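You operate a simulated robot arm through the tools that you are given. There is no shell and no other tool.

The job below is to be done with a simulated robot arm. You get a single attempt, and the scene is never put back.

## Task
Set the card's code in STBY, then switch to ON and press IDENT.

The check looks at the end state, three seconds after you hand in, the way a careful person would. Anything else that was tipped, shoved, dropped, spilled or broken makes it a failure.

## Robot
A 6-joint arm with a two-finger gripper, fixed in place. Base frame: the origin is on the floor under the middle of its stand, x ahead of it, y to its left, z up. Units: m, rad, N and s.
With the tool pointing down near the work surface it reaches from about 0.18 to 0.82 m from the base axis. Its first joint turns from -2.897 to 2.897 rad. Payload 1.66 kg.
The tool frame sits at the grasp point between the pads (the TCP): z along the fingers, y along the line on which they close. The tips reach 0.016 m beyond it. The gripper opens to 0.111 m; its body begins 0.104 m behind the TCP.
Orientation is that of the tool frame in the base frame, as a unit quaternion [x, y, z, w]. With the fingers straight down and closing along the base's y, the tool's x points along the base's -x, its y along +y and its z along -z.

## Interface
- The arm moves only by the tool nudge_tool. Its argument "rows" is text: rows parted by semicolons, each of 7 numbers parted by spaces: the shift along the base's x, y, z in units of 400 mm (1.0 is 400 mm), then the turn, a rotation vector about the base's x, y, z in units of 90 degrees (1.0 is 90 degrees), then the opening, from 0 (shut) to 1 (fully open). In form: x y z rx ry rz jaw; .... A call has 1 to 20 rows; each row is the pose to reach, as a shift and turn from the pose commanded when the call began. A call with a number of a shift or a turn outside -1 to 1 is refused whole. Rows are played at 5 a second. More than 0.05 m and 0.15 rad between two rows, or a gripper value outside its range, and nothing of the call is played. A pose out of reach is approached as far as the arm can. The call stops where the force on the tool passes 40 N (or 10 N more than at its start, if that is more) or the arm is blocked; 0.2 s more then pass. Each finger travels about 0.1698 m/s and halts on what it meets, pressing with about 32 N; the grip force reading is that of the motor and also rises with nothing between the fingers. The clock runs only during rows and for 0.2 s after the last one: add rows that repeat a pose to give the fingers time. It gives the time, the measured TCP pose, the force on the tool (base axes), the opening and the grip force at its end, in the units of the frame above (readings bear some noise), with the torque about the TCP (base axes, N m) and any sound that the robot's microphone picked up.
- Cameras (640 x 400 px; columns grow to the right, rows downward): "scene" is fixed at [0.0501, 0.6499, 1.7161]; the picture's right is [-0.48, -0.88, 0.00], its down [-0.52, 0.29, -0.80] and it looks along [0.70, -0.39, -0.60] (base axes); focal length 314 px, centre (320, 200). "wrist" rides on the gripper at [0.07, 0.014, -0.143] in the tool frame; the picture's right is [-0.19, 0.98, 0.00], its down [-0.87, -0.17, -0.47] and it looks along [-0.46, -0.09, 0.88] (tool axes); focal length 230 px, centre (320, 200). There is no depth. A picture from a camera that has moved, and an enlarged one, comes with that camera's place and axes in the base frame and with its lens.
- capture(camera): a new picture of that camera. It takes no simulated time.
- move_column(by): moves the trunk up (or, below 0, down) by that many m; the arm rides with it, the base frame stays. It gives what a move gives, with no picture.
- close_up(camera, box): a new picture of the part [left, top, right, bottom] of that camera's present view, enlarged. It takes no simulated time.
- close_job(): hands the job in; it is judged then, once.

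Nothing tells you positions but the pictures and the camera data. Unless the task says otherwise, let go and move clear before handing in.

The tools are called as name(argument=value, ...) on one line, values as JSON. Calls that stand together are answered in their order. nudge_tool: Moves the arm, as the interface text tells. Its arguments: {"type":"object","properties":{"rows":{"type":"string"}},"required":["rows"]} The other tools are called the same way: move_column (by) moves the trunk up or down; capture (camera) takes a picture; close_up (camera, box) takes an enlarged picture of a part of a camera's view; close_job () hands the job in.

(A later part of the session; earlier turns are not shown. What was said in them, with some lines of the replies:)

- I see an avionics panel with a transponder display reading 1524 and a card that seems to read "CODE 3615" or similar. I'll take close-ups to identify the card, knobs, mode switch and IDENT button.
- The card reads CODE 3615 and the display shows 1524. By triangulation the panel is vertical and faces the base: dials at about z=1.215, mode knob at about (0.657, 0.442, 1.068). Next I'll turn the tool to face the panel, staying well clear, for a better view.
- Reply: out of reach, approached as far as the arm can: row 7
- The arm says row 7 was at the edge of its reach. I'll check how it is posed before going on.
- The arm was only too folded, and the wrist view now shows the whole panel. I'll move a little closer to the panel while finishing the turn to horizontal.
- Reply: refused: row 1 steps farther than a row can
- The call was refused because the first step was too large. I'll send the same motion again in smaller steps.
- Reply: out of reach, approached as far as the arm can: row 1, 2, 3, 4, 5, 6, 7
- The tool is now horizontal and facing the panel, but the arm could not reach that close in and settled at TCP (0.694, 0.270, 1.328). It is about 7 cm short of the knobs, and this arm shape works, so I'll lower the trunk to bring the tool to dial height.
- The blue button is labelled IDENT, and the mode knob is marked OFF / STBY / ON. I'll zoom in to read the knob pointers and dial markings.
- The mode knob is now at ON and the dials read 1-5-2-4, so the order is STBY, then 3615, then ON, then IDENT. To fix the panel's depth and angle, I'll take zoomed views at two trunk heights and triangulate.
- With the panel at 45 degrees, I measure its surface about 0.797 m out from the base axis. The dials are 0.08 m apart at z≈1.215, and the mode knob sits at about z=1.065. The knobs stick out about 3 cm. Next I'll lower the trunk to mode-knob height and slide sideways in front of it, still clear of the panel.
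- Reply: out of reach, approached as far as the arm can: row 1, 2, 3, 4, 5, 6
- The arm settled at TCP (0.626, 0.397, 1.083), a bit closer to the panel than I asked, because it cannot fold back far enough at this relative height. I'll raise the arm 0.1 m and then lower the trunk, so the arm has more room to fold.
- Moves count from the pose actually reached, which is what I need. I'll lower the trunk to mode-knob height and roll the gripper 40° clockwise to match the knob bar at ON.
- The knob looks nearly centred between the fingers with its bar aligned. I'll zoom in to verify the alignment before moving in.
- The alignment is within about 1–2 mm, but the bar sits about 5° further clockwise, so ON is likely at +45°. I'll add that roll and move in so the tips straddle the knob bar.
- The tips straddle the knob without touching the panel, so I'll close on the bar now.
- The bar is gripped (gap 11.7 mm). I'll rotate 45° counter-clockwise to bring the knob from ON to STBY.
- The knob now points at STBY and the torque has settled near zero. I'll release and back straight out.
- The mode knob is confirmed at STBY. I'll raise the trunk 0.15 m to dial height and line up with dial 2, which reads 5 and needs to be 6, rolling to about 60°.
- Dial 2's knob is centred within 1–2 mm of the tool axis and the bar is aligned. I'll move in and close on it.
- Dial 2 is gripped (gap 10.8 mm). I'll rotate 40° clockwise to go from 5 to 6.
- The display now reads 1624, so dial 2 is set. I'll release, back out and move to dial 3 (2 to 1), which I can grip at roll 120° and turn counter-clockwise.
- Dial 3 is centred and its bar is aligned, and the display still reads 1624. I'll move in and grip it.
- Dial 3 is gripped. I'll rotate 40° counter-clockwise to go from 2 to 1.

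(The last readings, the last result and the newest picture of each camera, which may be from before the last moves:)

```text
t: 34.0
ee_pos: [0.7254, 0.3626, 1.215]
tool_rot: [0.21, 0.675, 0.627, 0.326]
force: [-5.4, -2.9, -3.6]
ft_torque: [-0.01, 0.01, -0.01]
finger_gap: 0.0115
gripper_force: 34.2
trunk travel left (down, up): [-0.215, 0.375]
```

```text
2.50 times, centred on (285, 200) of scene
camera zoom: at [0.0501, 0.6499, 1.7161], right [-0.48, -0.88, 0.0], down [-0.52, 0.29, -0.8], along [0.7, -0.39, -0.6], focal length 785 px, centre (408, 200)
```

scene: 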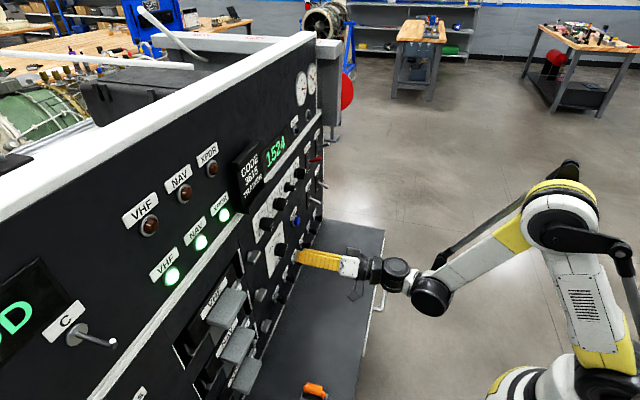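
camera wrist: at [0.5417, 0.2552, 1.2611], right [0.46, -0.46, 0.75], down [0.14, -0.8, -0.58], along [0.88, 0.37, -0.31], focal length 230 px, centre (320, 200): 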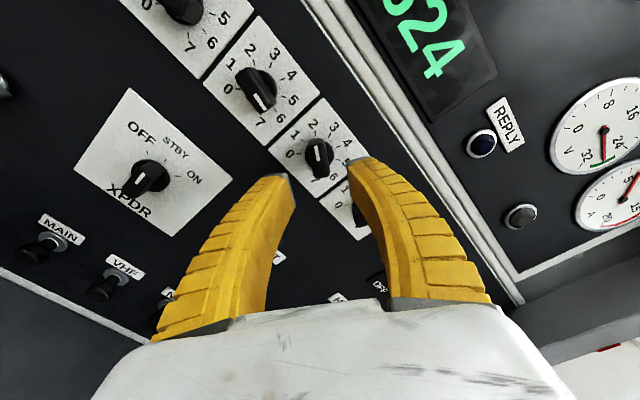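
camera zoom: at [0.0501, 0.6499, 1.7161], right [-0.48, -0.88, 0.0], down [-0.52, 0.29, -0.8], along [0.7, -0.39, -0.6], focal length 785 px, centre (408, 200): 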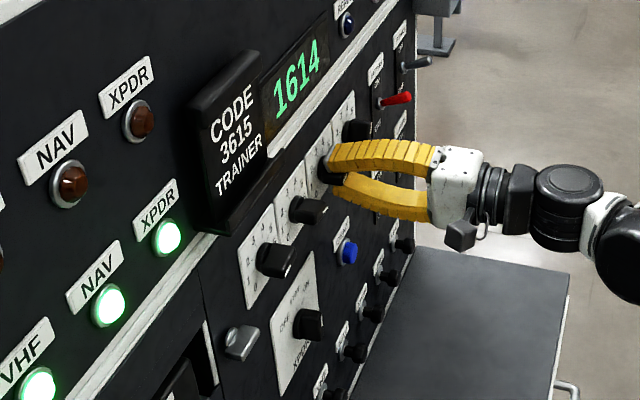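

The display reads 1614, so dial 3 is set. Next I'll release, back out and move to dial 4 (4 to 5), rolling to 20°.

nudge_tool(rows="0 0 0 0 0 0 0.37; 0 0 0 0 0 0 0.37; -0.03 -0.03 0 0 0 0 0.37; -0.06 -0.06 0 0 0 0 0.37; -0.09 -0.09 0 0 0 0 0.37; -0.112 -0.112 0 0 0 0 0.37; -0.042 -0.182 0 -0.0589 -0.0589 0 0.37; 0.0282 -0.2522 0 -0.1178 -0.1178 0 0.37; 0.0282 -0.2522 0 -0.1768 -0.1768 0 0.37; 0.0282 -0.2522 0 -0.2357 -0.2357 0 0.37; 0.0282 -0.2522 0 -0.2946 -0.2946 0 0.37; 0.0282 -0.2522 0 -0.3535 -0.3535 0 0.37; 0.0282 -0.2522 0 -0.4125 -0.4125 0 0.37; 0.0282 -0.2522 0 -0.4714 -0.4714 0 0.37; 0.0282 -0.2522 0 -0.4714 -0.4714 0 0.37")

capture(camera="wrist")

close_up(camera="wrist", box=[230, 50, 420, 230])

close_up(camera="scene", box=[230, 120, 340, 280])

```text
t: 37.2
ee_pos: [0.7368, 0.2641, 1.2148]
tool_rot: [-0.155, 0.69, 0.381, 0.595]
force: [-0.1, 0.2, 0.5]
ft_torque: [-0.01, 0.01, 0.0]
finger_gap: 0.0431
gripper_force: 1.5
trunk travel left (down, up): [-0.215, 0.375]
```

```text
taken
camera wrist: at [0.6109, 0.1878, 1.1543], right [-0.61, 0.61, 0.51], down [-0.01, -0.65, 0.76], along [0.79, 0.45, 0.4], focal length 230 px, centre (320, 200)
```

wrist: 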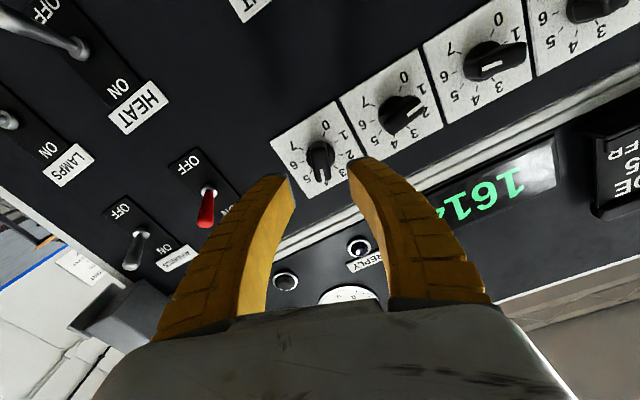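

```text
2.22 times, centred on (325, 140) of wrist
camera zoom: at [0.6109, 0.1878, 1.1543], right [-0.61, 0.61, 0.51], down [-0.01, -0.65, 0.76], along [0.79, 0.45, 0.4], focal length 511 px, centre (309, 333)
```

zoom: 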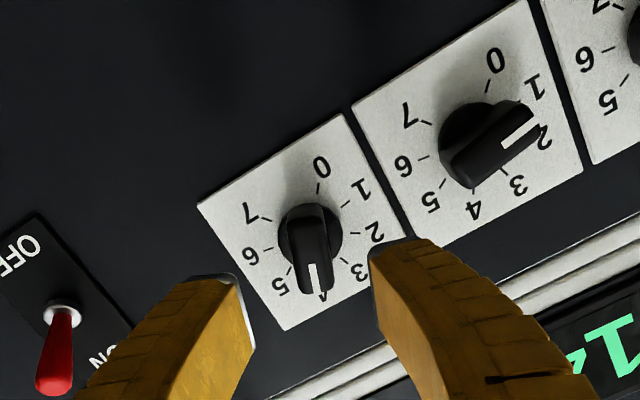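

```text
2.50 times, centred on (285, 200) of scene
camera zoom: at [0.0501, 0.6499, 1.7161], right [-0.48, -0.88, 0.0], down [-0.52, 0.29, -0.8], along [0.7, -0.39, -0.6], focal length 785 px, centre (408, 200)
```

zoom: 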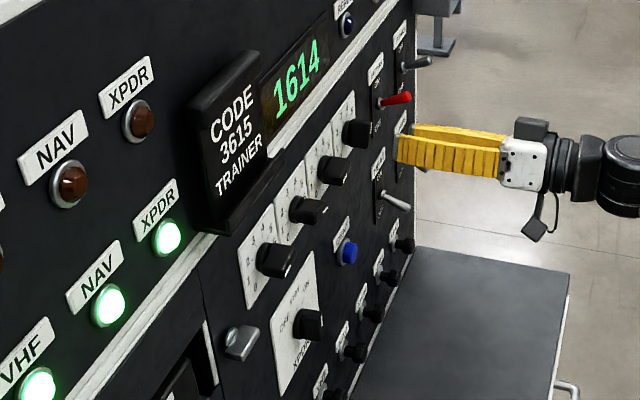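

Dial 4 is centred and aligned, and the red BATTERY toggle is about 12 cm away from it. I'll move in and grip it.

nudge_tool(rows="0.022 0.022 0 0 0 0 0.37; 0.044 0.044 0 0 0 0 0.37; 0.066 0.066 0 0 0 0 0.37; 0.085 0.085 0 0 0 0 0.37; 0.1 0.1 0 0 0 0 0.37; 0.1084 0.1084 0 0 0 0 0.37; 0.1084 0.1084 0 0 0 0 0.37; 0.1084 0.1084 0 0 0 0 0.1; 0.1084 0.1084 0 0 0 0 0; 0.1084 0.1084 0 0 0 0 0")

close_up(camera="wrist", box=[230, 80, 420, 260])

```text
t: 39.4
ee_pos: [0.7784, 0.306, 1.2152]
tool_rot: [-0.155, 0.69, 0.382, 0.595]
force: [-7.3, -3.6, -6.5]
ft_torque: [-0.05, 0.05, -0.03]
finger_gap: 0.0119
gripper_force: 34.0
trunk travel left (down, up): [-0.215, 0.375]
```

```text
2.22 times, centred on (325, 170) of wrist
camera zoom: at [0.6534, 0.2311, 1.1546], right [-0.61, 0.61, 0.51], down [-0.01, -0.65, 0.76], along [0.79, 0.45, 0.4], focal length 511 px, centre (309, 267)
```

zoom: 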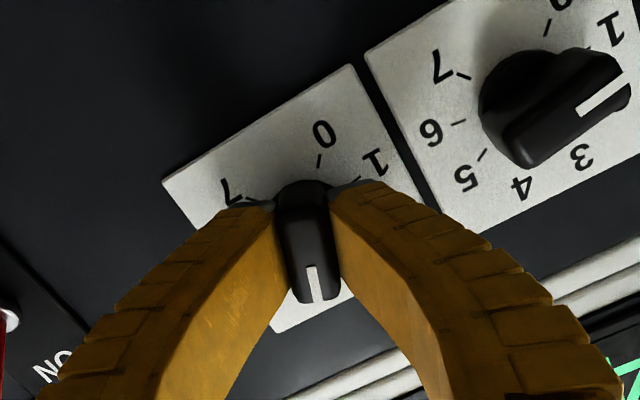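

Dial 4 is gripped. I'll rotate 40° clockwise to go from 4 to 5.

nudge_tool(rows="0 0 0 0.0524 0.0524 0 0; 0 0 0 0.1048 0.1048 0 0; 0 0 0 0.1571 0.1571 0 0; 0 0 0 0.2095 0.2095 0 0; 0 0 0 0.2619 0.2619 0 0; 0 0 0 0.3143 0.3143 0 0; 0 0 0 0.3143 0.3143 0 0")

close_up(camera="wrist", box=[230, 80, 420, 260])

close_up(camera="scene", box=[230, 120, 340, 280])

```text
t: 41.0
ee_pos: [0.7793, 0.3067, 1.2153]
tool_rot: [0.092, 0.7, 0.562, 0.43]
force: [-8.9, -3.3, -6.5]
ft_torque: [-0.03, 0.04, 0.09]
finger_gap: 0.0122
gripper_force: 33.3
trunk travel left (down, up): [-0.215, 0.375]
```

```text
2.22 times, centred on (325, 170) of wrist
camera zoom: at [0.6318, 0.2528, 1.1922], right [-0.23, 0.23, 0.95], down [0.26, -0.92, 0.29], along [0.94, 0.31, 0.15], focal length 511 px, centre (309, 267)
```

zoom: 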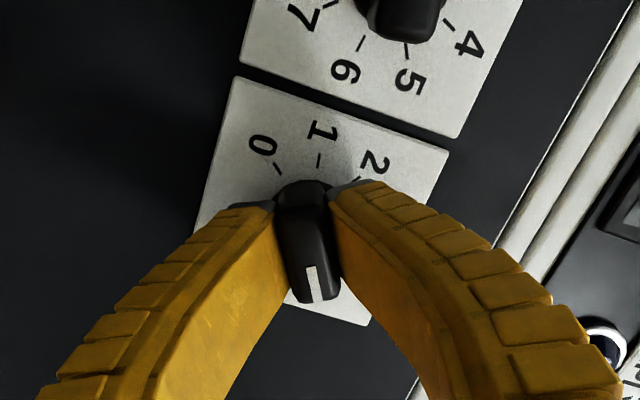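

```text
2.50 times, centred on (285, 200) of scene
camera zoom: at [0.0501, 0.6499, 1.7161], right [-0.48, -0.88, 0.0], down [-0.52, 0.29, -0.8], along [0.7, -0.39, -0.6], focal length 785 px, centre (408, 200)
```

zoom: 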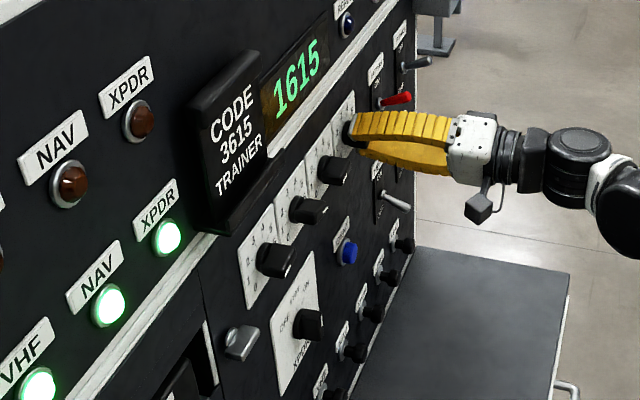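

The display reads 1615, so only dial 1 is left (1 to 3). I'll release, back out, move left to dial 1 and set the roll to 80°.

nudge_tool(rows="0 0 0 0 0 0 0.37; 0 0 0 0 0 0 0.37; -0.03 -0.03 0 0 0 0 0.37; -0.06 -0.06 0 0 0 0 0.37; -0.09 -0.09 0 0 0 0 0.37; -0.106 -0.106 0 0 0 0 0.37; -0.176 -0.036 0 0.0524 0.0524 0 0.37; -0.246 0.034 0 0.1048 0.1048 0 0.37; -0.316 0.104 0 0.1571 0.1571 0 0.37; -0.386 0.174 0 0.1571 0.1571 0 0.37; -0.456 0.244 0 0.1571 0.1571 0 0.37; -0.5276 0.3156 0 0.1571 0.1571 0 0.37; -0.5276 0.3156 0 0.1571 0.1571 0 0.37")

capture(camera="wrist")

close_up(camera="wrist", box=[230, 50, 420, 230])

capture(camera="scene")

```text
t: 43.8
ee_pos: [0.5687, 0.4315, 1.2143]
tool_rot: [0.212, 0.674, 0.628, 0.327]
force: [0.3, -0.2, -0.6]
ft_torque: [0.01, -0.01, -0.03]
finger_gap: 0.0438
gripper_force: 1.8
trunk travel left (down, up): [-0.215, 0.375]
```

```text
taken
camera wrist: at [0.4174, 0.3812, 1.2158], right [0.01, -0.01, 1.0], down [0.29, -0.96, -0.02], along [0.96, 0.29, -0.01], focal length 230 px, centre (320, 200)
```

wrist: 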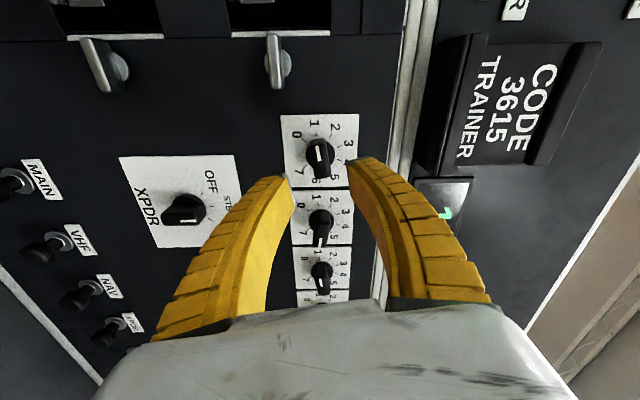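

```text
2.22 times, centred on (325, 140) of wrist
camera zoom: at [0.4174, 0.3812, 1.2158], right [0.01, -0.01, 1.0], down [0.29, -0.96, -0.02], along [0.96, 0.29, -0.01], focal length 511 px, centre (309, 333)
```

zoom: 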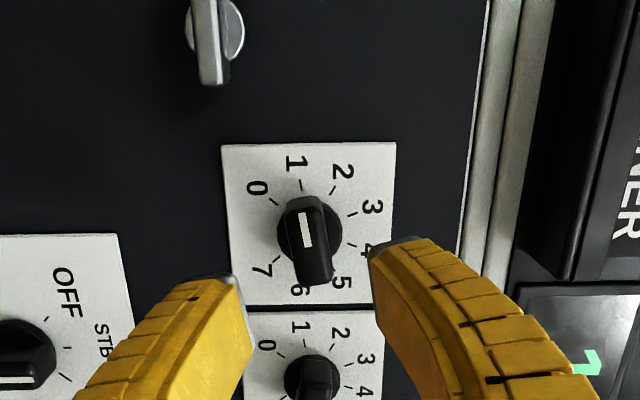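

```text
taken
```

scene: 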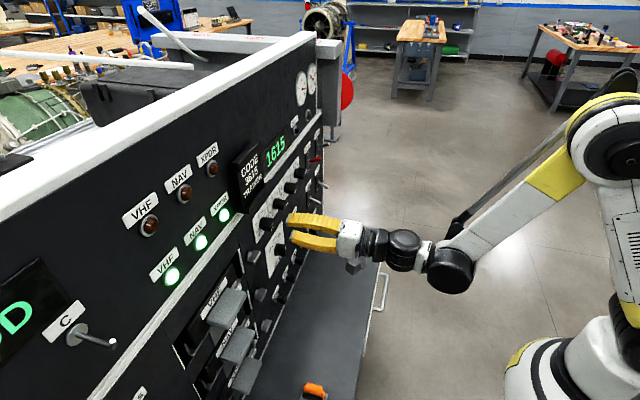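

Dial 1 is centred and aligned, and the fingers clear the card tray above. I'll move in and grip it.

nudge_tool(rows="0.022 0.022 0 0 0 0 0.37; 0.044 0.044 0 0 0 0 0.37; 0.066 0.066 0 0 0 0 0.37; 0.085 0.085 0 0 0 0 0.37; 0.1 0.1 0 0 0 0 0.37; 0.1092 0.1092 0 0 0 0 0.37; 0.1092 0.1092 0 0 0 0 0.37; 0.1092 0.1092 0 0 0 0 0.1; 0.1092 0.1092 0 0 0 0 0; 0.1092 0.1092 0 0 0 0 0")

close_up(camera="wrist", box=[230, 80, 420, 260])

```text
t: 46.0
ee_pos: [0.6113, 0.4755, 1.2154]
tool_rot: [0.212, 0.674, 0.628, 0.326]
force: [-5.4, -5.0, 2.0]
ft_torque: [0.03, 0.0, 0.05]
finger_gap: 0.0111
gripper_force: 34.8
trunk travel left (down, up): [-0.215, 0.375]
```

```text
2.22 times, centred on (325, 170) of wrist
camera zoom: at [0.4612, 0.4248, 1.2164], right [0.01, -0.01, 1.0], down [0.29, -0.96, -0.02], along [0.96, 0.29, -0.01], focal length 511 px, centre (309, 267)
```

zoom: 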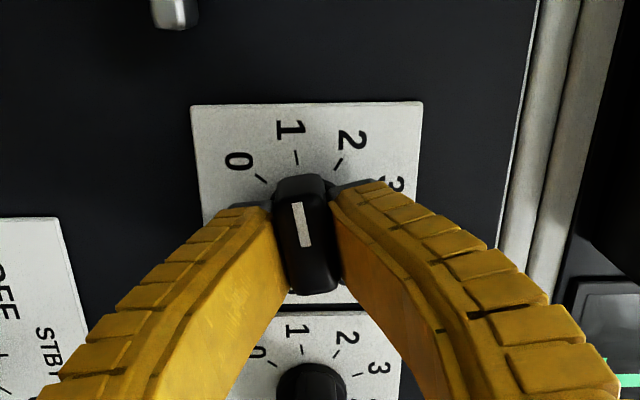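

Dial 1 is gripped. I'll rotate 40° clockwise for the first step, from 1 to 2.

nudge_tool(rows="0 0 0 0.0524 0.0524 0 0; 0 0 0 0.1048 0.1048 0 0; 0 0 0 0.1571 0.1571 0 0; 0 0 0 0.2095 0.2095 0 0; 0 0 0 0.2619 0.2619 0 0; 0 0 0 0.3143 0.3143 0 0; 0 0 0 0.3143 0.3143 0 0")

close_up(camera="scene", box=[230, 120, 340, 280])

```text
t: 47.6
ee_pos: [0.6127, 0.4771, 1.2149]
tool_rot: [0.43, 0.56, 0.702, 0.092]
force: [-10.3, -4.0, -20.8]
ft_torque: [-0.11, 0.06, 0.09]
finger_gap: 0.0143
gripper_force: 34.1
trunk travel left (down, up): [-0.215, 0.375]
```

```text
2.50 times, centred on (285, 200) of scene
camera zoom: at [0.0501, 0.6499, 1.7161], right [-0.48, -0.88, 0.0], down [-0.52, 0.29, -0.8], along [0.7, -0.39, -0.6], focal length 785 px, centre (408, 200)
```

zoom: 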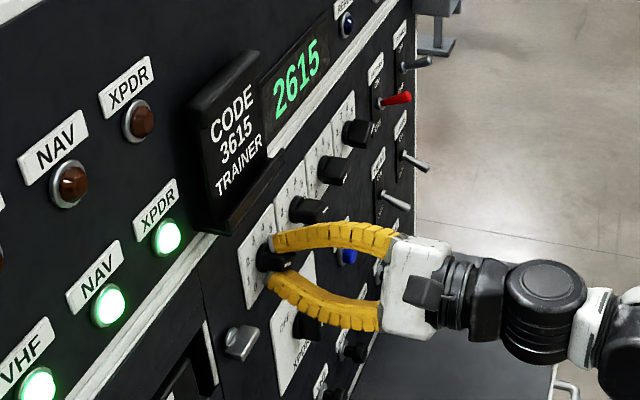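

The display reads 2615. The side force has built up a little (21 N), so I'll release and back out, then check in free space that the arm can reach roll 160° before gripping again.

nudge_tool(rows="0 0 0 0 0 0 0.37; 0 0 0 0 0 0 0.37; -0.03 -0.03 0 0 0 0 0.37; -0.06 -0.06 0 0 0 0 0.37; -0.09 -0.09 0 0 0 0 0.37; -0.108 -0.108 0 0 0 0 0.37; -0.108 -0.108 0 0.0524 0.0524 0 0.37; -0.108 -0.108 0 0.1048 0.1048 0 0.37; -0.108 -0.108 0 0.1571 0.1571 0 0.37; -0.108 -0.108 0 0.2095 0.2095 0 0.37; -0.108 -0.108 0 0.2619 0.2619 0 0.37; -0.108 -0.108 0 0.3143 0.3143 0 0.37; -0.108 -0.108 0 0.3143 0.3143 0 0.37")

capture(camera="wrist")

capture(camera="scene")

```text
t: 50.4
ee_pos: [0.5701, 0.4325, 1.2152]
tool_rot: [0.596, 0.379, 0.691, -0.154]
force: [-0.2, 0.3, 0.8]
ft_torque: [-0.03, 0.02, 0.01]
finger_gap: 0.0433
gripper_force: 1.8
trunk travel left (down, up): [-0.215, 0.375]
```

```text
taken
camera wrist: at [0.461, 0.3402, 1.285], right [0.7, -0.7, 0.16], down [-0.24, -0.43, -0.87], along [0.68, 0.57, -0.46], focal length 230 px, centre (320, 200)
```

wrist: 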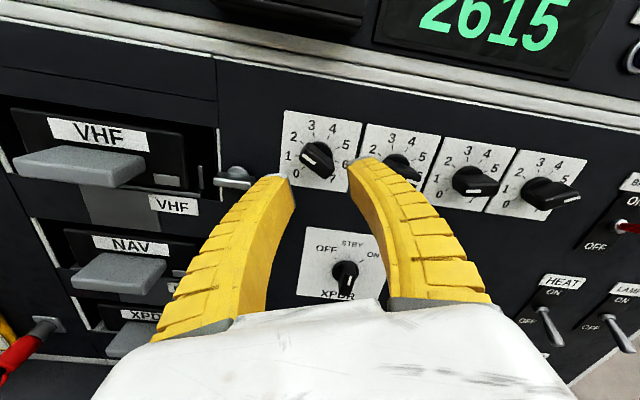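

```text
taken
```

scene: 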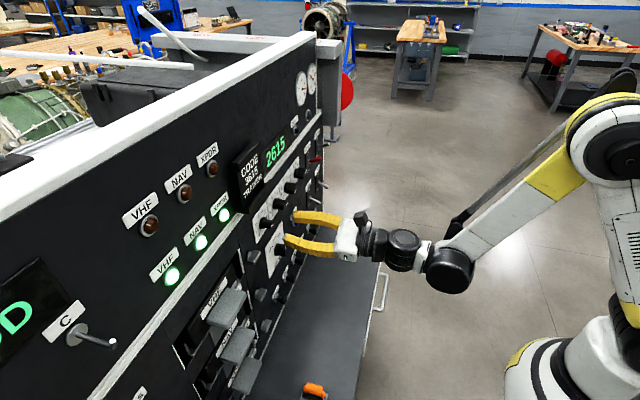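

Roll 160° is reachable. I'll roll back to 120° in free space and check alignment with the dial, now at 2.

nudge_tool(rows="0 0 0 -0.0524 -0.0524 0 0.37; 0 0 0 -0.1048 -0.1048 0 0.37; 0 0 0 -0.1571 -0.1571 0 0.37; 0 0 0 -0.2095 -0.2095 0 0.37; 0 0 0 -0.2619 -0.2619 0 0.37; 0 0 0 -0.3143 -0.3143 0 0.37; 0 0 0 -0.3143 -0.3143 0 0.37")

close_up(camera="wrist", box=[230, 50, 420, 230])

```text
t: 52.0
ee_pos: [0.5698, 0.4344, 1.2138]
tool_rot: [0.429, 0.561, 0.702, 0.093]
force: [0.9, 0.3, -0.2]
ft_torque: [0.03, 0.02, 0.0]
finger_gap: 0.0436
gripper_force: 1.7
trunk travel left (down, up): [-0.215, 0.375]
```

```text
2.22 times, centred on (325, 140) of wrist
camera zoom: at [0.4314, 0.3701, 1.2613], right [0.46, -0.46, 0.76], down [0.14, -0.8, -0.58], along [0.88, 0.37, -0.31], focal length 511 px, centre (309, 333)
```

zoom: 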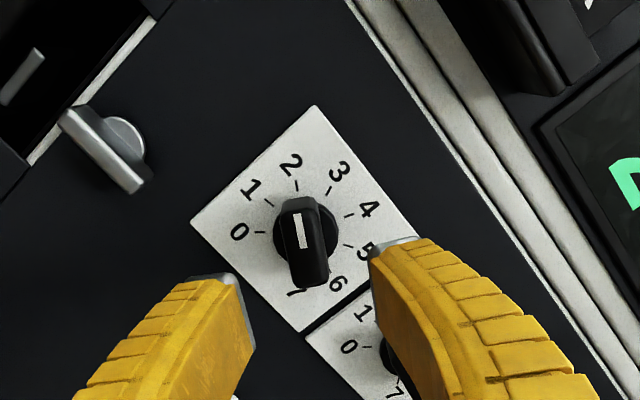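

Aligned within 2 mm. I'll move in and grip dial 1 again.

nudge_tool(rows="0.02 0.024 -0.003 0 0 0 0.37; 0.042 0.046 -0.003 0 0 0 0.37; 0.062 0.066 -0.003 0 0 0 0.37; 0.082 0.086 -0.003 0 0 0 0.37; 0.094 0.098 -0.003 0 0 0 0.37; 0.1025 0.1065 -0.003 0 0 0 0.37; 0.1025 0.1065 -0.003 0 0 0 0.37; 0.1025 0.1065 -0.003 0 0 0 0.1; 0.1025 0.1065 -0.003 0 0 0 0; 0.1025 0.1065 -0.003 0 0 0 0")

close_up(camera="wrist", box=[230, 80, 420, 260])

```text
t: 54.2
ee_pos: [0.6104, 0.4746, 1.2154]
tool_rot: [0.429, 0.561, 0.702, 0.091]
force: [-4.7, -4.9, -0.5]
ft_torque: [-0.02, 0.03, -0.03]
finger_gap: 0.0113
gripper_force: 34.6
trunk travel left (down, up): [-0.215, 0.375]
```

```text
2.22 times, centred on (325, 170) of wrist
camera zoom: at [0.4718, 0.412, 1.2607], right [0.46, -0.46, 0.76], down [0.14, -0.8, -0.58], along [0.88, 0.37, -0.31], focal length 511 px, centre (309, 267)
```

zoom: 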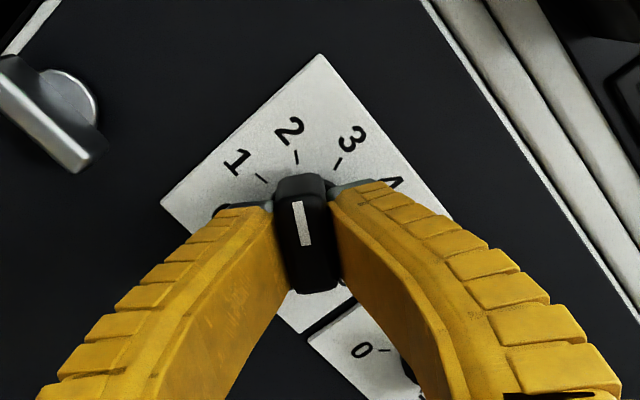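

Dial 1 is gripped again with low forces. I'll rotate 40° clockwise to go from 2 to 3.

nudge_tool(rows="0 0 0 0.0524 0.0524 0 0; 0 0 0 0.1048 0.1048 0 0; 0 0 0 0.1571 0.1571 0 0; 0 0 0 0.2095 0.2095 0 0; 0 0 0 0.2619 0.2619 0 0; 0 0 0 0.3143 0.3143 0 0; 0 0 0 0.3143 0.3143 0 0")

close_up(camera="scene", box=[230, 120, 340, 280])

capture(camera="wrist")

```text
t: 55.8
ee_pos: [0.6096, 0.4759, 1.2136]
tool_rot: [0.596, 0.379, 0.691, -0.155]
force: [-9.0, -4.1, -8.5]
ft_torque: [-0.04, -0.02, 0.06]
finger_gap: 0.0124
gripper_force: 33.7
trunk travel left (down, up): [-0.215, 0.375]
```

```text
2.50 times, centred on (285, 200) of scene
camera zoom: at [0.0501, 0.6499, 1.7161], right [-0.48, -0.88, 0.0], down [-0.52, 0.29, -0.8], along [0.7, -0.39, -0.6], focal length 785 px, centre (408, 200)
```

zoom: 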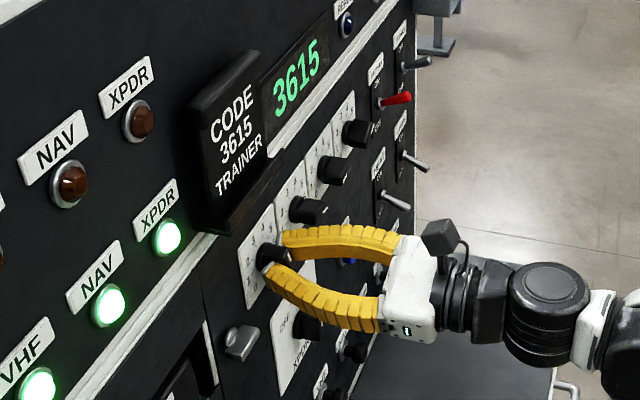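

```text
taken
camera wrist: at [0.5017, 0.3829, 1.2838], right [0.7, -0.7, 0.16], down [-0.23, -0.43, -0.87], along [0.68, 0.57, -0.46], focal length 230 px, centre (320, 200)
```

wrist: 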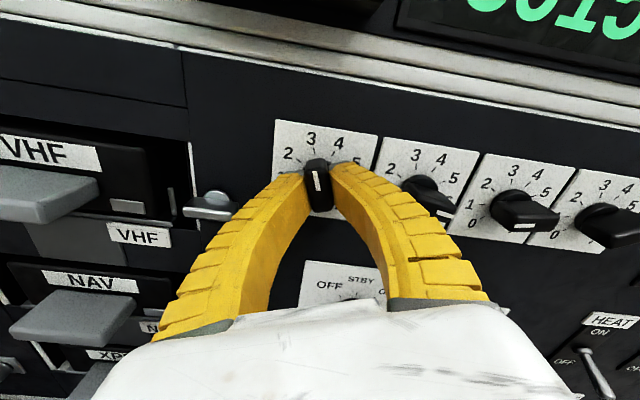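

The display reads 3615, so the code is set with the unit in STBY. I'll release, back out and roll back toward 0° in two calls, ready for the mode knob.

nudge_tool(rows="0 0 0 0 0 0 0.37; 0 0 0 0 0 0 0.37; -0.03 -0.03 0 0 0 0 0.37; -0.06 -0.06 0 0 0 0 0.37; -0.09 -0.09 0 0 0 0 0.37; -0.106 -0.106 0 0 0 0 0.37; -0.071 -0.141 0 -0.0628 -0.0628 0 0.37; -0.036 -0.176 0 -0.1257 -0.1257 0 0.37; -0.002 -0.21 0 -0.1885 -0.1885 0 0.37; -0.002 -0.21 0 -0.2514 -0.2514 0 0.37; -0.002 -0.21 0 -0.3142 -0.3142 0 0.37; -0.002 -0.21 0 -0.3771 -0.3771 0 0.37; -0.002 -0.21 0 -0.44 -0.44 0 0.37; -0.002 -0.21 0 -0.5028 -0.5028 0 0.37; -0.002 -0.21 0 -0.5656 -0.5656 0 0.37; -0.002 -0.21 0 -0.6285 -0.6285 0 0.37; -0.002 -0.21 0 -0.6285 -0.6285 0 0.37")

nudge_tool(rows="0 0 0 -0.0628 -0.0628 0 0.4; 0 0 0 -0.1257 -0.1257 0 0.4; 0 0 0 -0.1885 -0.1885 0 0.4; 0 0 0 -0.2514 -0.2514 0 0.4; 0 0 0 -0.3142 -0.3142 0 0.4; 0 0 0 -0.3771 -0.3771 0 0.4; 0 0 0 -0.44 -0.44 0 0.4; 0 0 0 -0.5028 -0.5028 0 0.4; 0 0 0 -0.5656 -0.5656 0 0.4; 0 0 0 -0.6285 -0.6285 0 0.4; 0 0 0 -0.6285 -0.6285 0 0.4")

move_column(by=-0.15)

close_up(camera="wrist", box=[230, 50, 420, 230])

capture(camera="scene")

```text
t: 59.4
ee_pos: [0.609, 0.391, 1.2134]
tool_rot: [0.21, 0.674, 0.628, 0.327]
force: [0.0, 0.8, 0.3]
ft_torque: [0.03, 0.0, -0.02]
finger_gap: 0.0438
gripper_force: 2.0
trunk travel left (down, up): [-0.215, 0.375]
```

```text
t: 61.8
ee_pos: [0.6106, 0.3918, 1.214]
tool_rot: [-0.273, 0.654, 0.271, 0.652]
force: [0.7, 0.4, -0.5]
ft_torque: [0.02, -0.02, 0.0]
finger_gap: 0.0466
gripper_force: 1.3
trunk travel left (down, up): [-0.215, 0.375]
```

```text
t: 63.6
ee_pos: [0.6096, 0.3911, 1.0639]
tool_rot: [-0.271, 0.653, 0.271, 0.653]
force: [0.1, 0.6, 0.5]
ft_torque: [-0.02, -0.01, -0.03]
finger_gap: 0.0466
gripper_force: 1.6
trunk travel left (down, up): [-0.065, 0.525]
```

```text
2.22 times, centred on (325, 140) of wrist
camera zoom: at [0.4998, 0.3004, 0.9947], right [-0.7, 0.69, 0.19], down [-0.21, -0.45, 0.87], along [0.69, 0.56, 0.46], focal length 511 px, centre (309, 333)
```

zoom: 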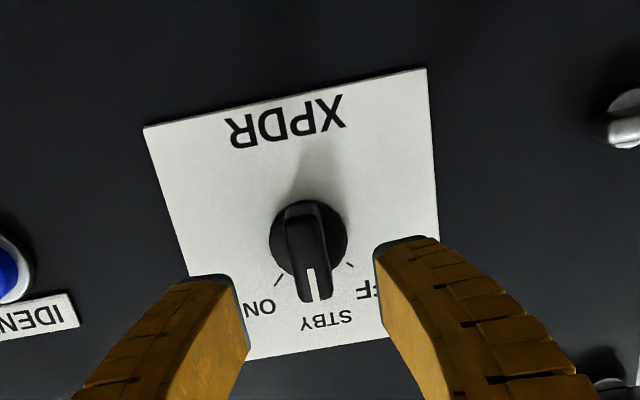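

```text
taken
```

scene: 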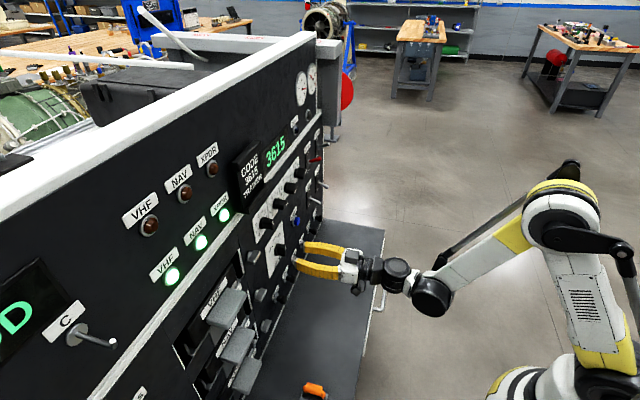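

The mode knob is still at STBY, the display shows 3615, and the gripper is lined up. I'll move in and grip the mode knob.

nudge_tool(rows="0.022 0.022 0.003 0 0 0 0.4; 0.044 0.044 0.003 0 0 0 0.4; 0.066 0.066 0.003 0 0 0 0.4; 0.085 0.085 0.003 0 0 0 0.4; 0.1 0.1 0.003 0 0 0 0.4; 0.1085 0.1085 0.003 0 0 0 0.4; 0.1085 0.1085 0.003 0 0 0 0.4; 0.1085 0.1085 0.003 0 0 0 0.1; 0.1085 0.1085 0.003 0 0 0 0; 0.1085 0.1085 0.003 0 0 0 0")

close_up(camera="wrist", box=[230, 80, 420, 260])

```text
t: 65.8
ee_pos: [0.6529, 0.4349, 1.0654]
tool_rot: [-0.27, 0.654, 0.271, 0.652]
force: [-3.2, -7.6, -6.1]
ft_torque: [-0.04, 0.03, -0.04]
finger_gap: 0.0123
gripper_force: 33.8
trunk travel left (down, up): [-0.065, 0.525]
```

```text
2.22 times, centred on (325, 170) of wrist
camera zoom: at [0.5432, 0.3434, 0.9959], right [-0.69, 0.69, 0.19], down [-0.21, -0.45, 0.87], along [0.69, 0.56, 0.46], focal length 511 px, centre (309, 267)
```

zoom: 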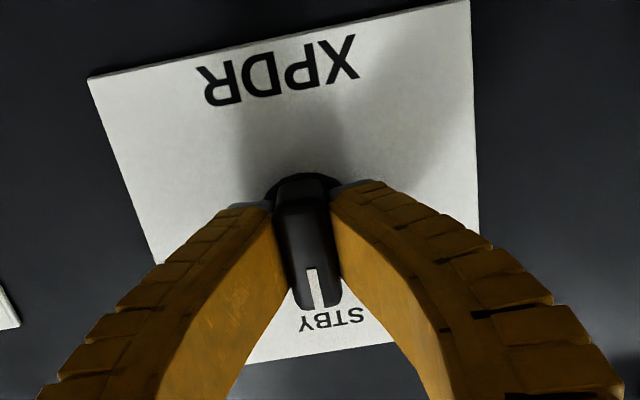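

The mode knob is gripped. I'll rotate 45° clockwise to bring it from STBY to ON.

nudge_tool(rows="0 0 0 0.0442 0.0442 0 0; 0 0 0 0.0884 0.0884 0 0; 0 0 0 0.1326 0.1326 0 0; 0 0 0 0.1768 0.1768 0 0; 0 0 0 0.221 0.221 0 0; 0 0 0 0.2652 0.2652 0 0; 0 0 0 0.3094 0.3094 0 0; 0 0 0 0.3536 0.3536 0 0; 0 0 0 0.3536 0.3536 0 0")

close_up(camera="wrist", box=[230, 80, 420, 260])

close_up(camera="scene", box=[230, 120, 340, 280])

```text
t: 67.8
ee_pos: [0.6536, 0.4353, 1.0638]
tool_rot: [-0.001, 0.707, 0.501, 0.5]
force: [-1.5, -9.1, -0.4]
ft_torque: [-0.05, -0.01, -0.05]
finger_gap: 0.0116
gripper_force: 34.4
trunk travel left (down, up): [-0.065, 0.525]
```

```text
2.22 times, centred on (325, 170) of wrist
camera zoom: at [0.5112, 0.3753, 1.0257], right [-0.4, 0.39, 0.83], down [0.19, -0.85, 0.49], along [0.9, 0.35, 0.26], focal length 511 px, centre (309, 267)
```

zoom: 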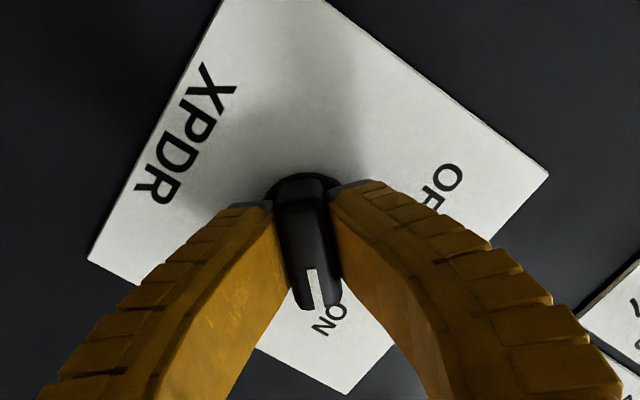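

```text
2.50 times, centred on (285, 200) of scene
camera zoom: at [0.0501, 0.6499, 1.7161], right [-0.48, -0.88, 0.0], down [-0.52, 0.29, -0.8], along [0.7, -0.39, -0.6], focal length 785 px, centre (408, 200)
```

zoom: 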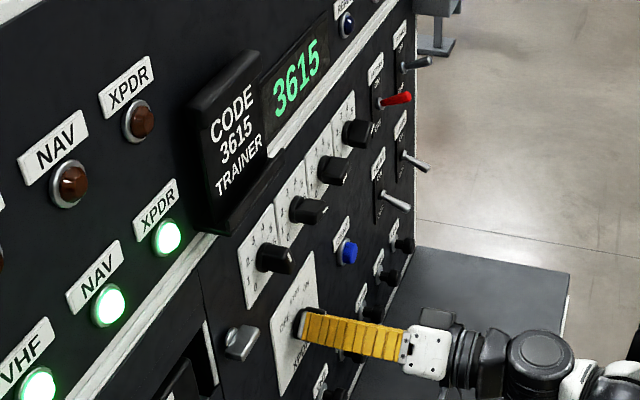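

The mode knob is at ON with the display at 3615. I'll release, back out, roll level and move over to face the blue IDENT button.

nudge_tool(rows="0 0 0 0 0 0 0.4; 0 0 0 0 0 0 0.4; -0.03 -0.03 0 0 0 0 0.4; -0.06 -0.06 0 0 0 0 0.4; -0.09 -0.09 0 0 0 0 0.4; -0.108 -0.108 0 0 0 0 0.4; -0.041 -0.175 -0.01 -0.0589 -0.0589 0 0.4; 0.026 -0.242 -0.02 -0.1178 -0.1178 0 0.4; 0.092 -0.308 -0.03 -0.1768 -0.1768 0 0.4; 0.158 -0.374 -0.0375 -0.2357 -0.2357 0 0.4; 0.158 -0.374 -0.0375 -0.2946 -0.2946 0 0.4; 0.158 -0.374 -0.0375 -0.3535 -0.3535 0 0.4; 0.158 -0.374 -0.0375 -0.3535 -0.3535 0 0.4")

capture(camera="wrist")

close_up(camera="wrist", box=[230, 50, 420, 230])

capture(camera="scene")

```text
t: 70.6
ee_pos: [0.7173, 0.2854, 1.0499]
tool_rot: [-0.271, 0.654, 0.27, 0.653]
force: [-0.1, 0.0, -0.5]
ft_torque: [0.01, 0.02, -0.03]
finger_gap: 0.047
gripper_force: 2.0
trunk travel left (down, up): [-0.065, 0.525]
```

```text
taken
camera wrist: at [0.6066, 0.1941, 0.9806], right [-0.7, 0.69, 0.19], down [-0.21, -0.45, 0.87], along [0.69, 0.56, 0.46], focal length 230 px, centre (320, 200)
```

wrist: 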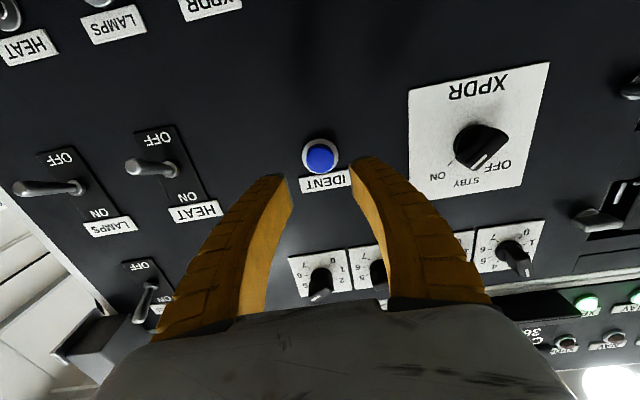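

```text
2.22 times, centred on (325, 140) of wrist
camera zoom: at [0.6066, 0.1941, 0.9806], right [-0.7, 0.69, 0.19], down [-0.21, -0.45, 0.87], along [0.69, 0.56, 0.46], focal length 511 px, centre (309, 333)
```

zoom: 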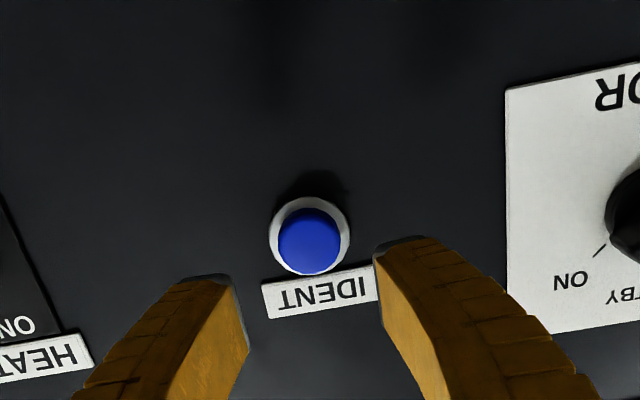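

```text
taken
```

scene: 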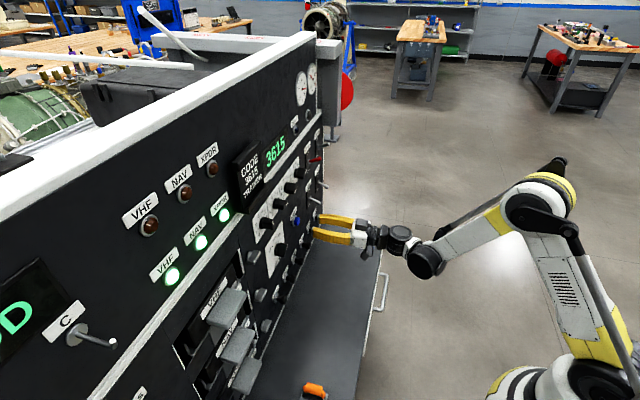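

The IDENT button is centred on the tool axis within about 1.5 mm. I'll close the fingers and advance to just short of the cap.

nudge_tool(rows="0 0 0.003 0 0 0 0; 0 0 0.003 0 0 0 0; 0.022 0.022 0.003 0 0 0 0; 0.044 0.044 0.003 0 0 0 0; 0.066 0.066 0.003 0 0 0 0; 0.08 0.08 0.003 0 0 0 0; 0.088 0.088 0.003 0 0 0 0; 0.093 0.093 0.003 0 0 0 0; 0.093 0.093 0.003 0 0 0 0")

close_up(camera="wrist", box=[230, 80, 420, 260])

close_up(camera="scene", box=[260, 190, 360, 260])

```text
t: 72.6
ee_pos: [0.7536, 0.3221, 1.0517]
tool_rot: [-0.271, 0.654, 0.271, 0.653]
force: [0.1, -0.6, -0.2]
ft_torque: [0.04, -0.01, 0.01]
finger_gap: 0.0
gripper_force: 28.4
trunk travel left (down, up): [-0.065, 0.525]
```

```text
2.22 times, centred on (325, 170) of wrist
camera zoom: at [0.6437, 0.2314, 0.9819], right [-0.7, 0.69, 0.19], down [-0.21, -0.45, 0.87], along [0.69, 0.56, 0.46], focal length 511 px, centre (309, 267)
```

zoom: 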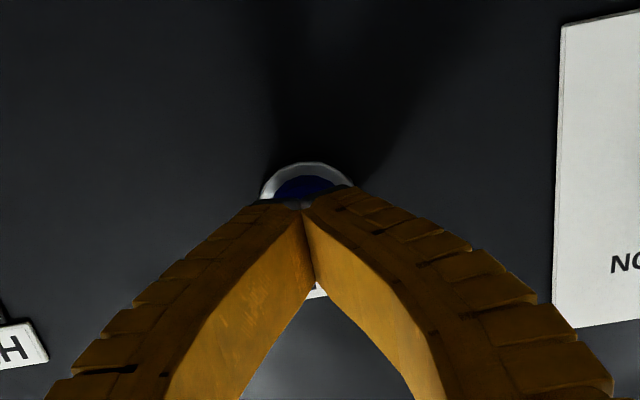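

```text
5.71 times, centred on (310, 225) of scene
camera zoom: at [0.0501, 0.6499, 1.7161], right [-0.48, -0.88, 0.0], down [-0.52, 0.29, -0.8], along [0.7, -0.39, -0.6], focal length 1794 px, centre (377, 57)
```

zoom: 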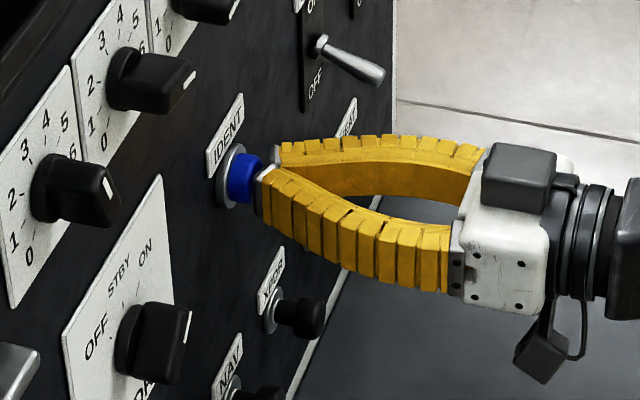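

The tip is just short of the button, with no contact yet. I'll advance slowly in 1 mm steps and watch for force and a click.

nudge_tool(rows="0.0018 0.0018 0 0 0 0 0; 0.0035 0.0035 0 0 0 0 0; 0.0053 0.0053 0 0 0 0 0; 0.0071 0.0071 0 0 0 0 0; 0.0088 0.0088 0 0 0 0 0; 0.0106 0.0106 0 0 0 0 0")

close_up(camera="scene", box=[260, 190, 360, 260])

```text
t: 74.0
ee_pos: [0.7571, 0.3261, 1.0517]
tool_rot: [-0.271, 0.653, 0.271, 0.653]
force: [-0.9, 0.2, -0.6]
ft_torque: [0.0, 0.02, 0.0]
finger_gap: 0.0061
gripper_force: 29.0
trunk travel left (down, up): [-0.065, 0.525]
```

```text
5.71 times, centred on (310, 225) of scene
camera zoom: at [0.0501, 0.6499, 1.7161], right [-0.48, -0.88, 0.0], down [-0.52, 0.29, -0.8], along [0.7, -0.39, -0.6], focal length 1794 px, centre (377, 57)
```

zoom: 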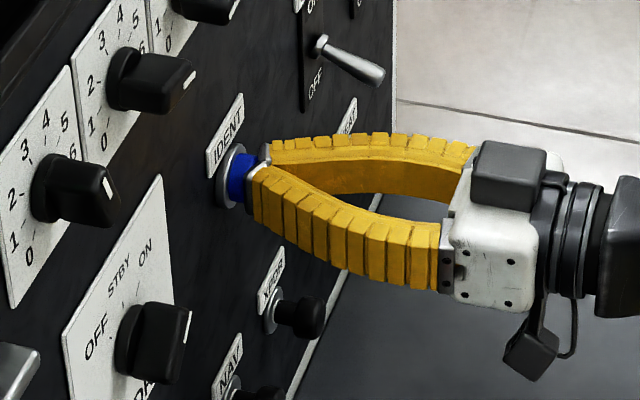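

There is no force yet, but the finger gap opened to 6 mm. I'll check whether the tips are wedging around the cap.

close_up(camera="wrist", box=[270, 110, 370, 210])

close_up(camera="scene", box=[285, 205, 325, 235])

```text
4.00 times, centred on (320, 160) of wrist
camera zoom: at [0.6477, 0.2354, 0.9821], right [-0.7, 0.69, 0.19], down [-0.21, -0.45, 0.87], along [0.69, 0.56, 0.46], focal length 920 px, centre (320, 360)
```

zoom: 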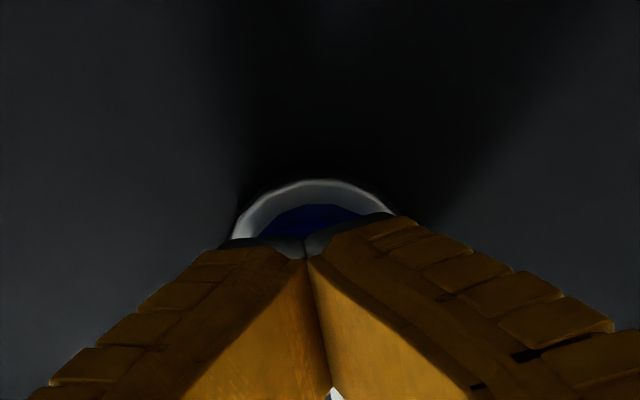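

```text
13.33 times, centred on (305, 220) of scene
camera zoom: at [0.0501, 0.6499, 1.7161], right [-0.48, -0.88, 0.0], down [-0.52, 0.29, -0.8], along [0.7, -0.39, -0.6], focal length 4186 px, centre (520, -67)
```

zoom: 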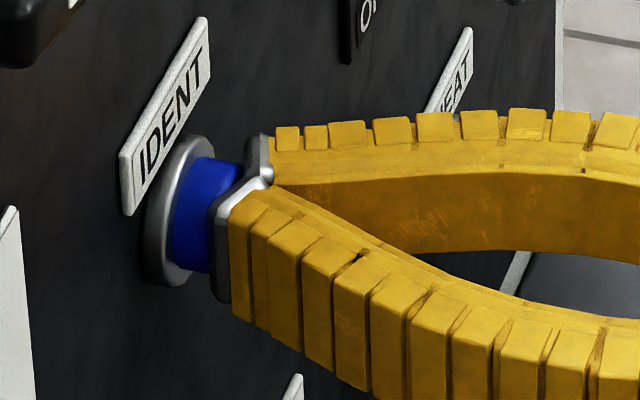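

The closed tips are right at the cap face. I'll keep pressing in 1 mm steps.

nudge_tool(rows="0.0018 0.0018 0 0 0 0 0; 0.0035 0.0035 0 0 0 0 0; 0.0053 0.0053 0 0 0 0 0; 0.0071 0.0071 0 0 0 0 0")

close_up(camera="scene", box=[285, 205, 325, 235])

```text
t: 75.0
ee_pos: [0.7616, 0.3294, 1.0516]
tool_rot: [-0.271, 0.654, 0.271, 0.653]
force: [-1.1, -1.4, 0.5]
ft_torque: [0.0, 0.01, -0.01]
finger_gap: 0.0061
gripper_force: 28.6
trunk travel left (down, up): [-0.065, 0.525]
heard: click
```

```text
13.33 times, centred on (305, 220) of scene
camera zoom: at [0.0501, 0.6499, 1.7161], right [-0.48, -0.88, 0.0], down [-0.52, 0.29, -0.8], along [0.7, -0.39, -0.6], focal length 4186 px, centre (520, -67)
```

zoom: 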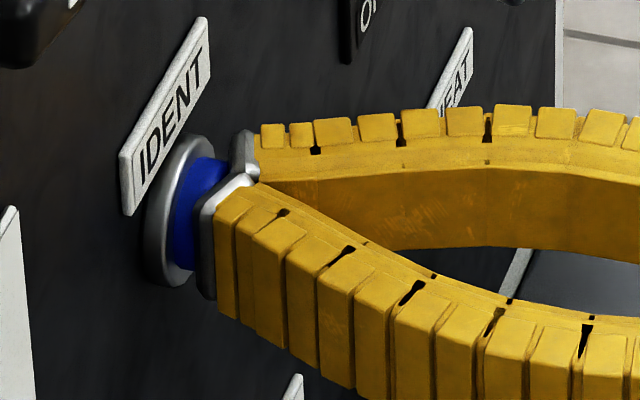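

A click was heard, so the button has been pressed. Before releasing, I'll check the REPLY lamp and the display for a response.

close_up(camera="scene", box=[240, 100, 340, 180])

```text
5.00 times, centred on (290, 140) of scene
camera zoom: at [0.0501, 0.6499, 1.7161], right [-0.48, -0.88, 0.0], down [-0.52, 0.29, -0.8], along [0.7, -0.39, -0.6], focal length 1570 px, centre (470, 500)
```

zoom: 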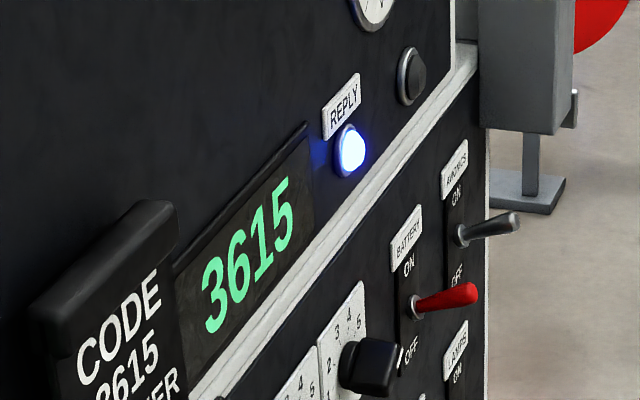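

The REPLY lamp is lit and the display shows 3615, so IDENT registered. I'll back straight off the button, clear of the panel.

nudge_tool(rows="-0.01 -0.01 0 0 0 0 0; -0.03 -0.03 0 0 0 0 0; -0.055 -0.055 0 0 0 0 0; -0.08 -0.08 0 0 0 0 0; -0.1 -0.1 0 0 0 0 0; -0.11 -0.11 0 0 0 0 0.2; -0.11 -0.11 0 0 0 0 0.2")

capture(camera="wrist")

capture(camera="scene")

close_up(camera="scene", box=[230, 110, 350, 290])

```text
t: 76.6
ee_pos: [0.7165, 0.2843, 1.0512]
tool_rot: [-0.271, 0.654, 0.271, 0.652]
force: [0.7, 0.0, -0.7]
ft_torque: [0.0, 0.04, -0.01]
finger_gap: 0.025
gripper_force: 2.5
trunk travel left (down, up): [-0.065, 0.525]
```

```text
taken
camera wrist: at [0.6066, 0.1944, 0.9818], right [-0.7, 0.69, 0.19], down [-0.21, -0.45, 0.87], along [0.69, 0.56, 0.46], focal length 230 px, centre (320, 200)
```

wrist: 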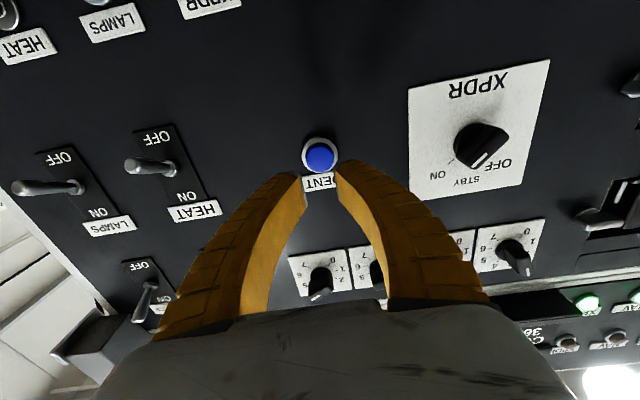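

```text
taken
```

scene: 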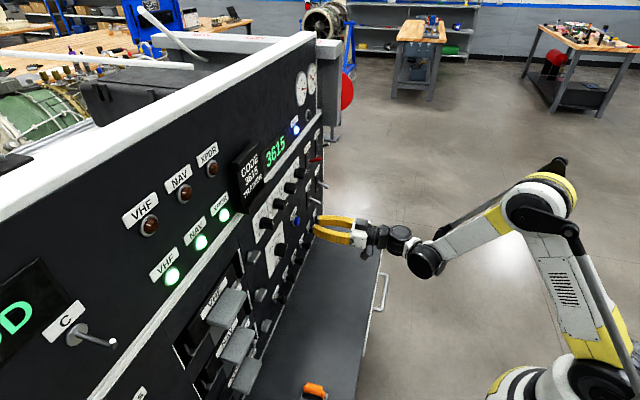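

```text
2.22 times, centred on (290, 200) of scene
camera zoom: at [0.0501, 0.6499, 1.7161], right [-0.48, -0.88, 0.0], down [-0.52, 0.29, -0.8], along [0.7, -0.39, -0.6], focal length 698 px, centre (387, 200)
```

zoom: 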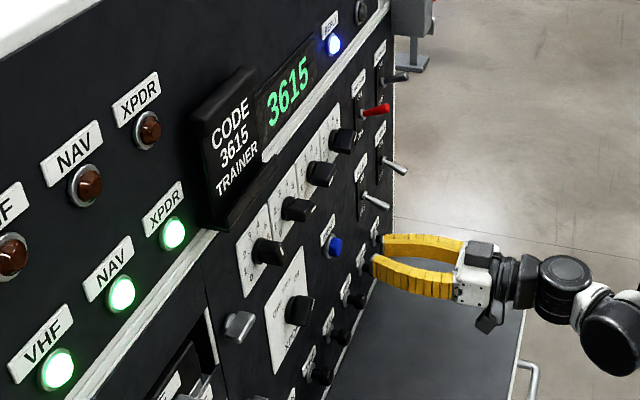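

REPLY stays lit and the display still reads 3615. I'll do a last zoom to confirm the mode knob is at ON.

close_up(camera="wrist", box=[400, 60, 560, 210])

close_up(camera="scene", box=[235, 130, 305, 210])

```text
2.67 times, centred on (480, 135) of wrist
camera zoom: at [0.6066, 0.1944, 0.9818], right [-0.7, 0.69, 0.19], down [-0.21, -0.45, 0.87], along [0.69, 0.56, 0.46], focal length 614 px, centre (-107, 373)
```

zoom: 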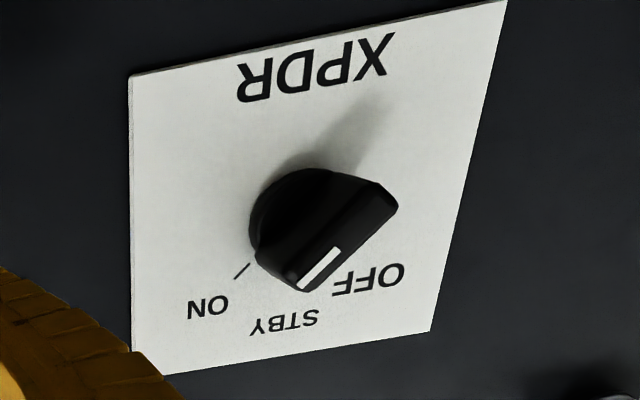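

```text
5.00 times, centred on (270, 170) of scene
camera zoom: at [0.0501, 0.6499, 1.7161], right [-0.48, -0.88, 0.0], down [-0.52, 0.29, -0.8], along [0.7, -0.39, -0.6], focal length 1570 px, centre (570, 350)
```

zoom: 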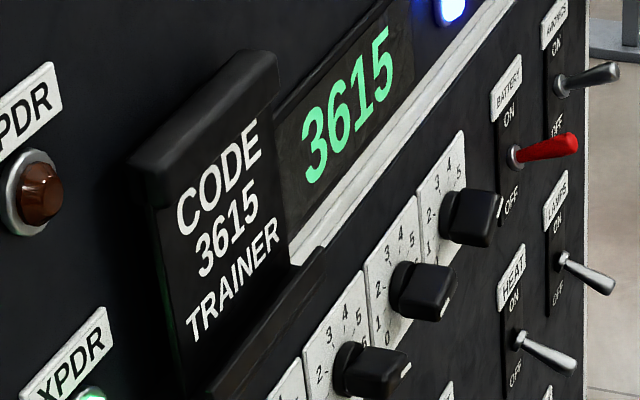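

The mode knob is at ON, the code is 3615 to match the card, REPLY is lit after IDENT, and the other switches look unchanged. The gripper is open and clear, so I'm handing in.

close_job()

```text
The job is handed in.
```

The transponder is set to the card's code, 3615. I entered it in STBY, switched the mode knob to ON, then pressed IDENT.

- **Code:** the display reads 3615, up from 1524 at the start. All four dials were turned while the mode knob was at STBY.
- **Mode:** the knob's pointer is at ON in the last close-up.
- **IDENT:** I pressed it once after switching to ON. The microphone heard a click and the REPLY lamp lit.
- **Everything else:** the other switches look unchanged, and the gripper is open and clear of the panel.

The job is handed in; I have not seen the result of the check.
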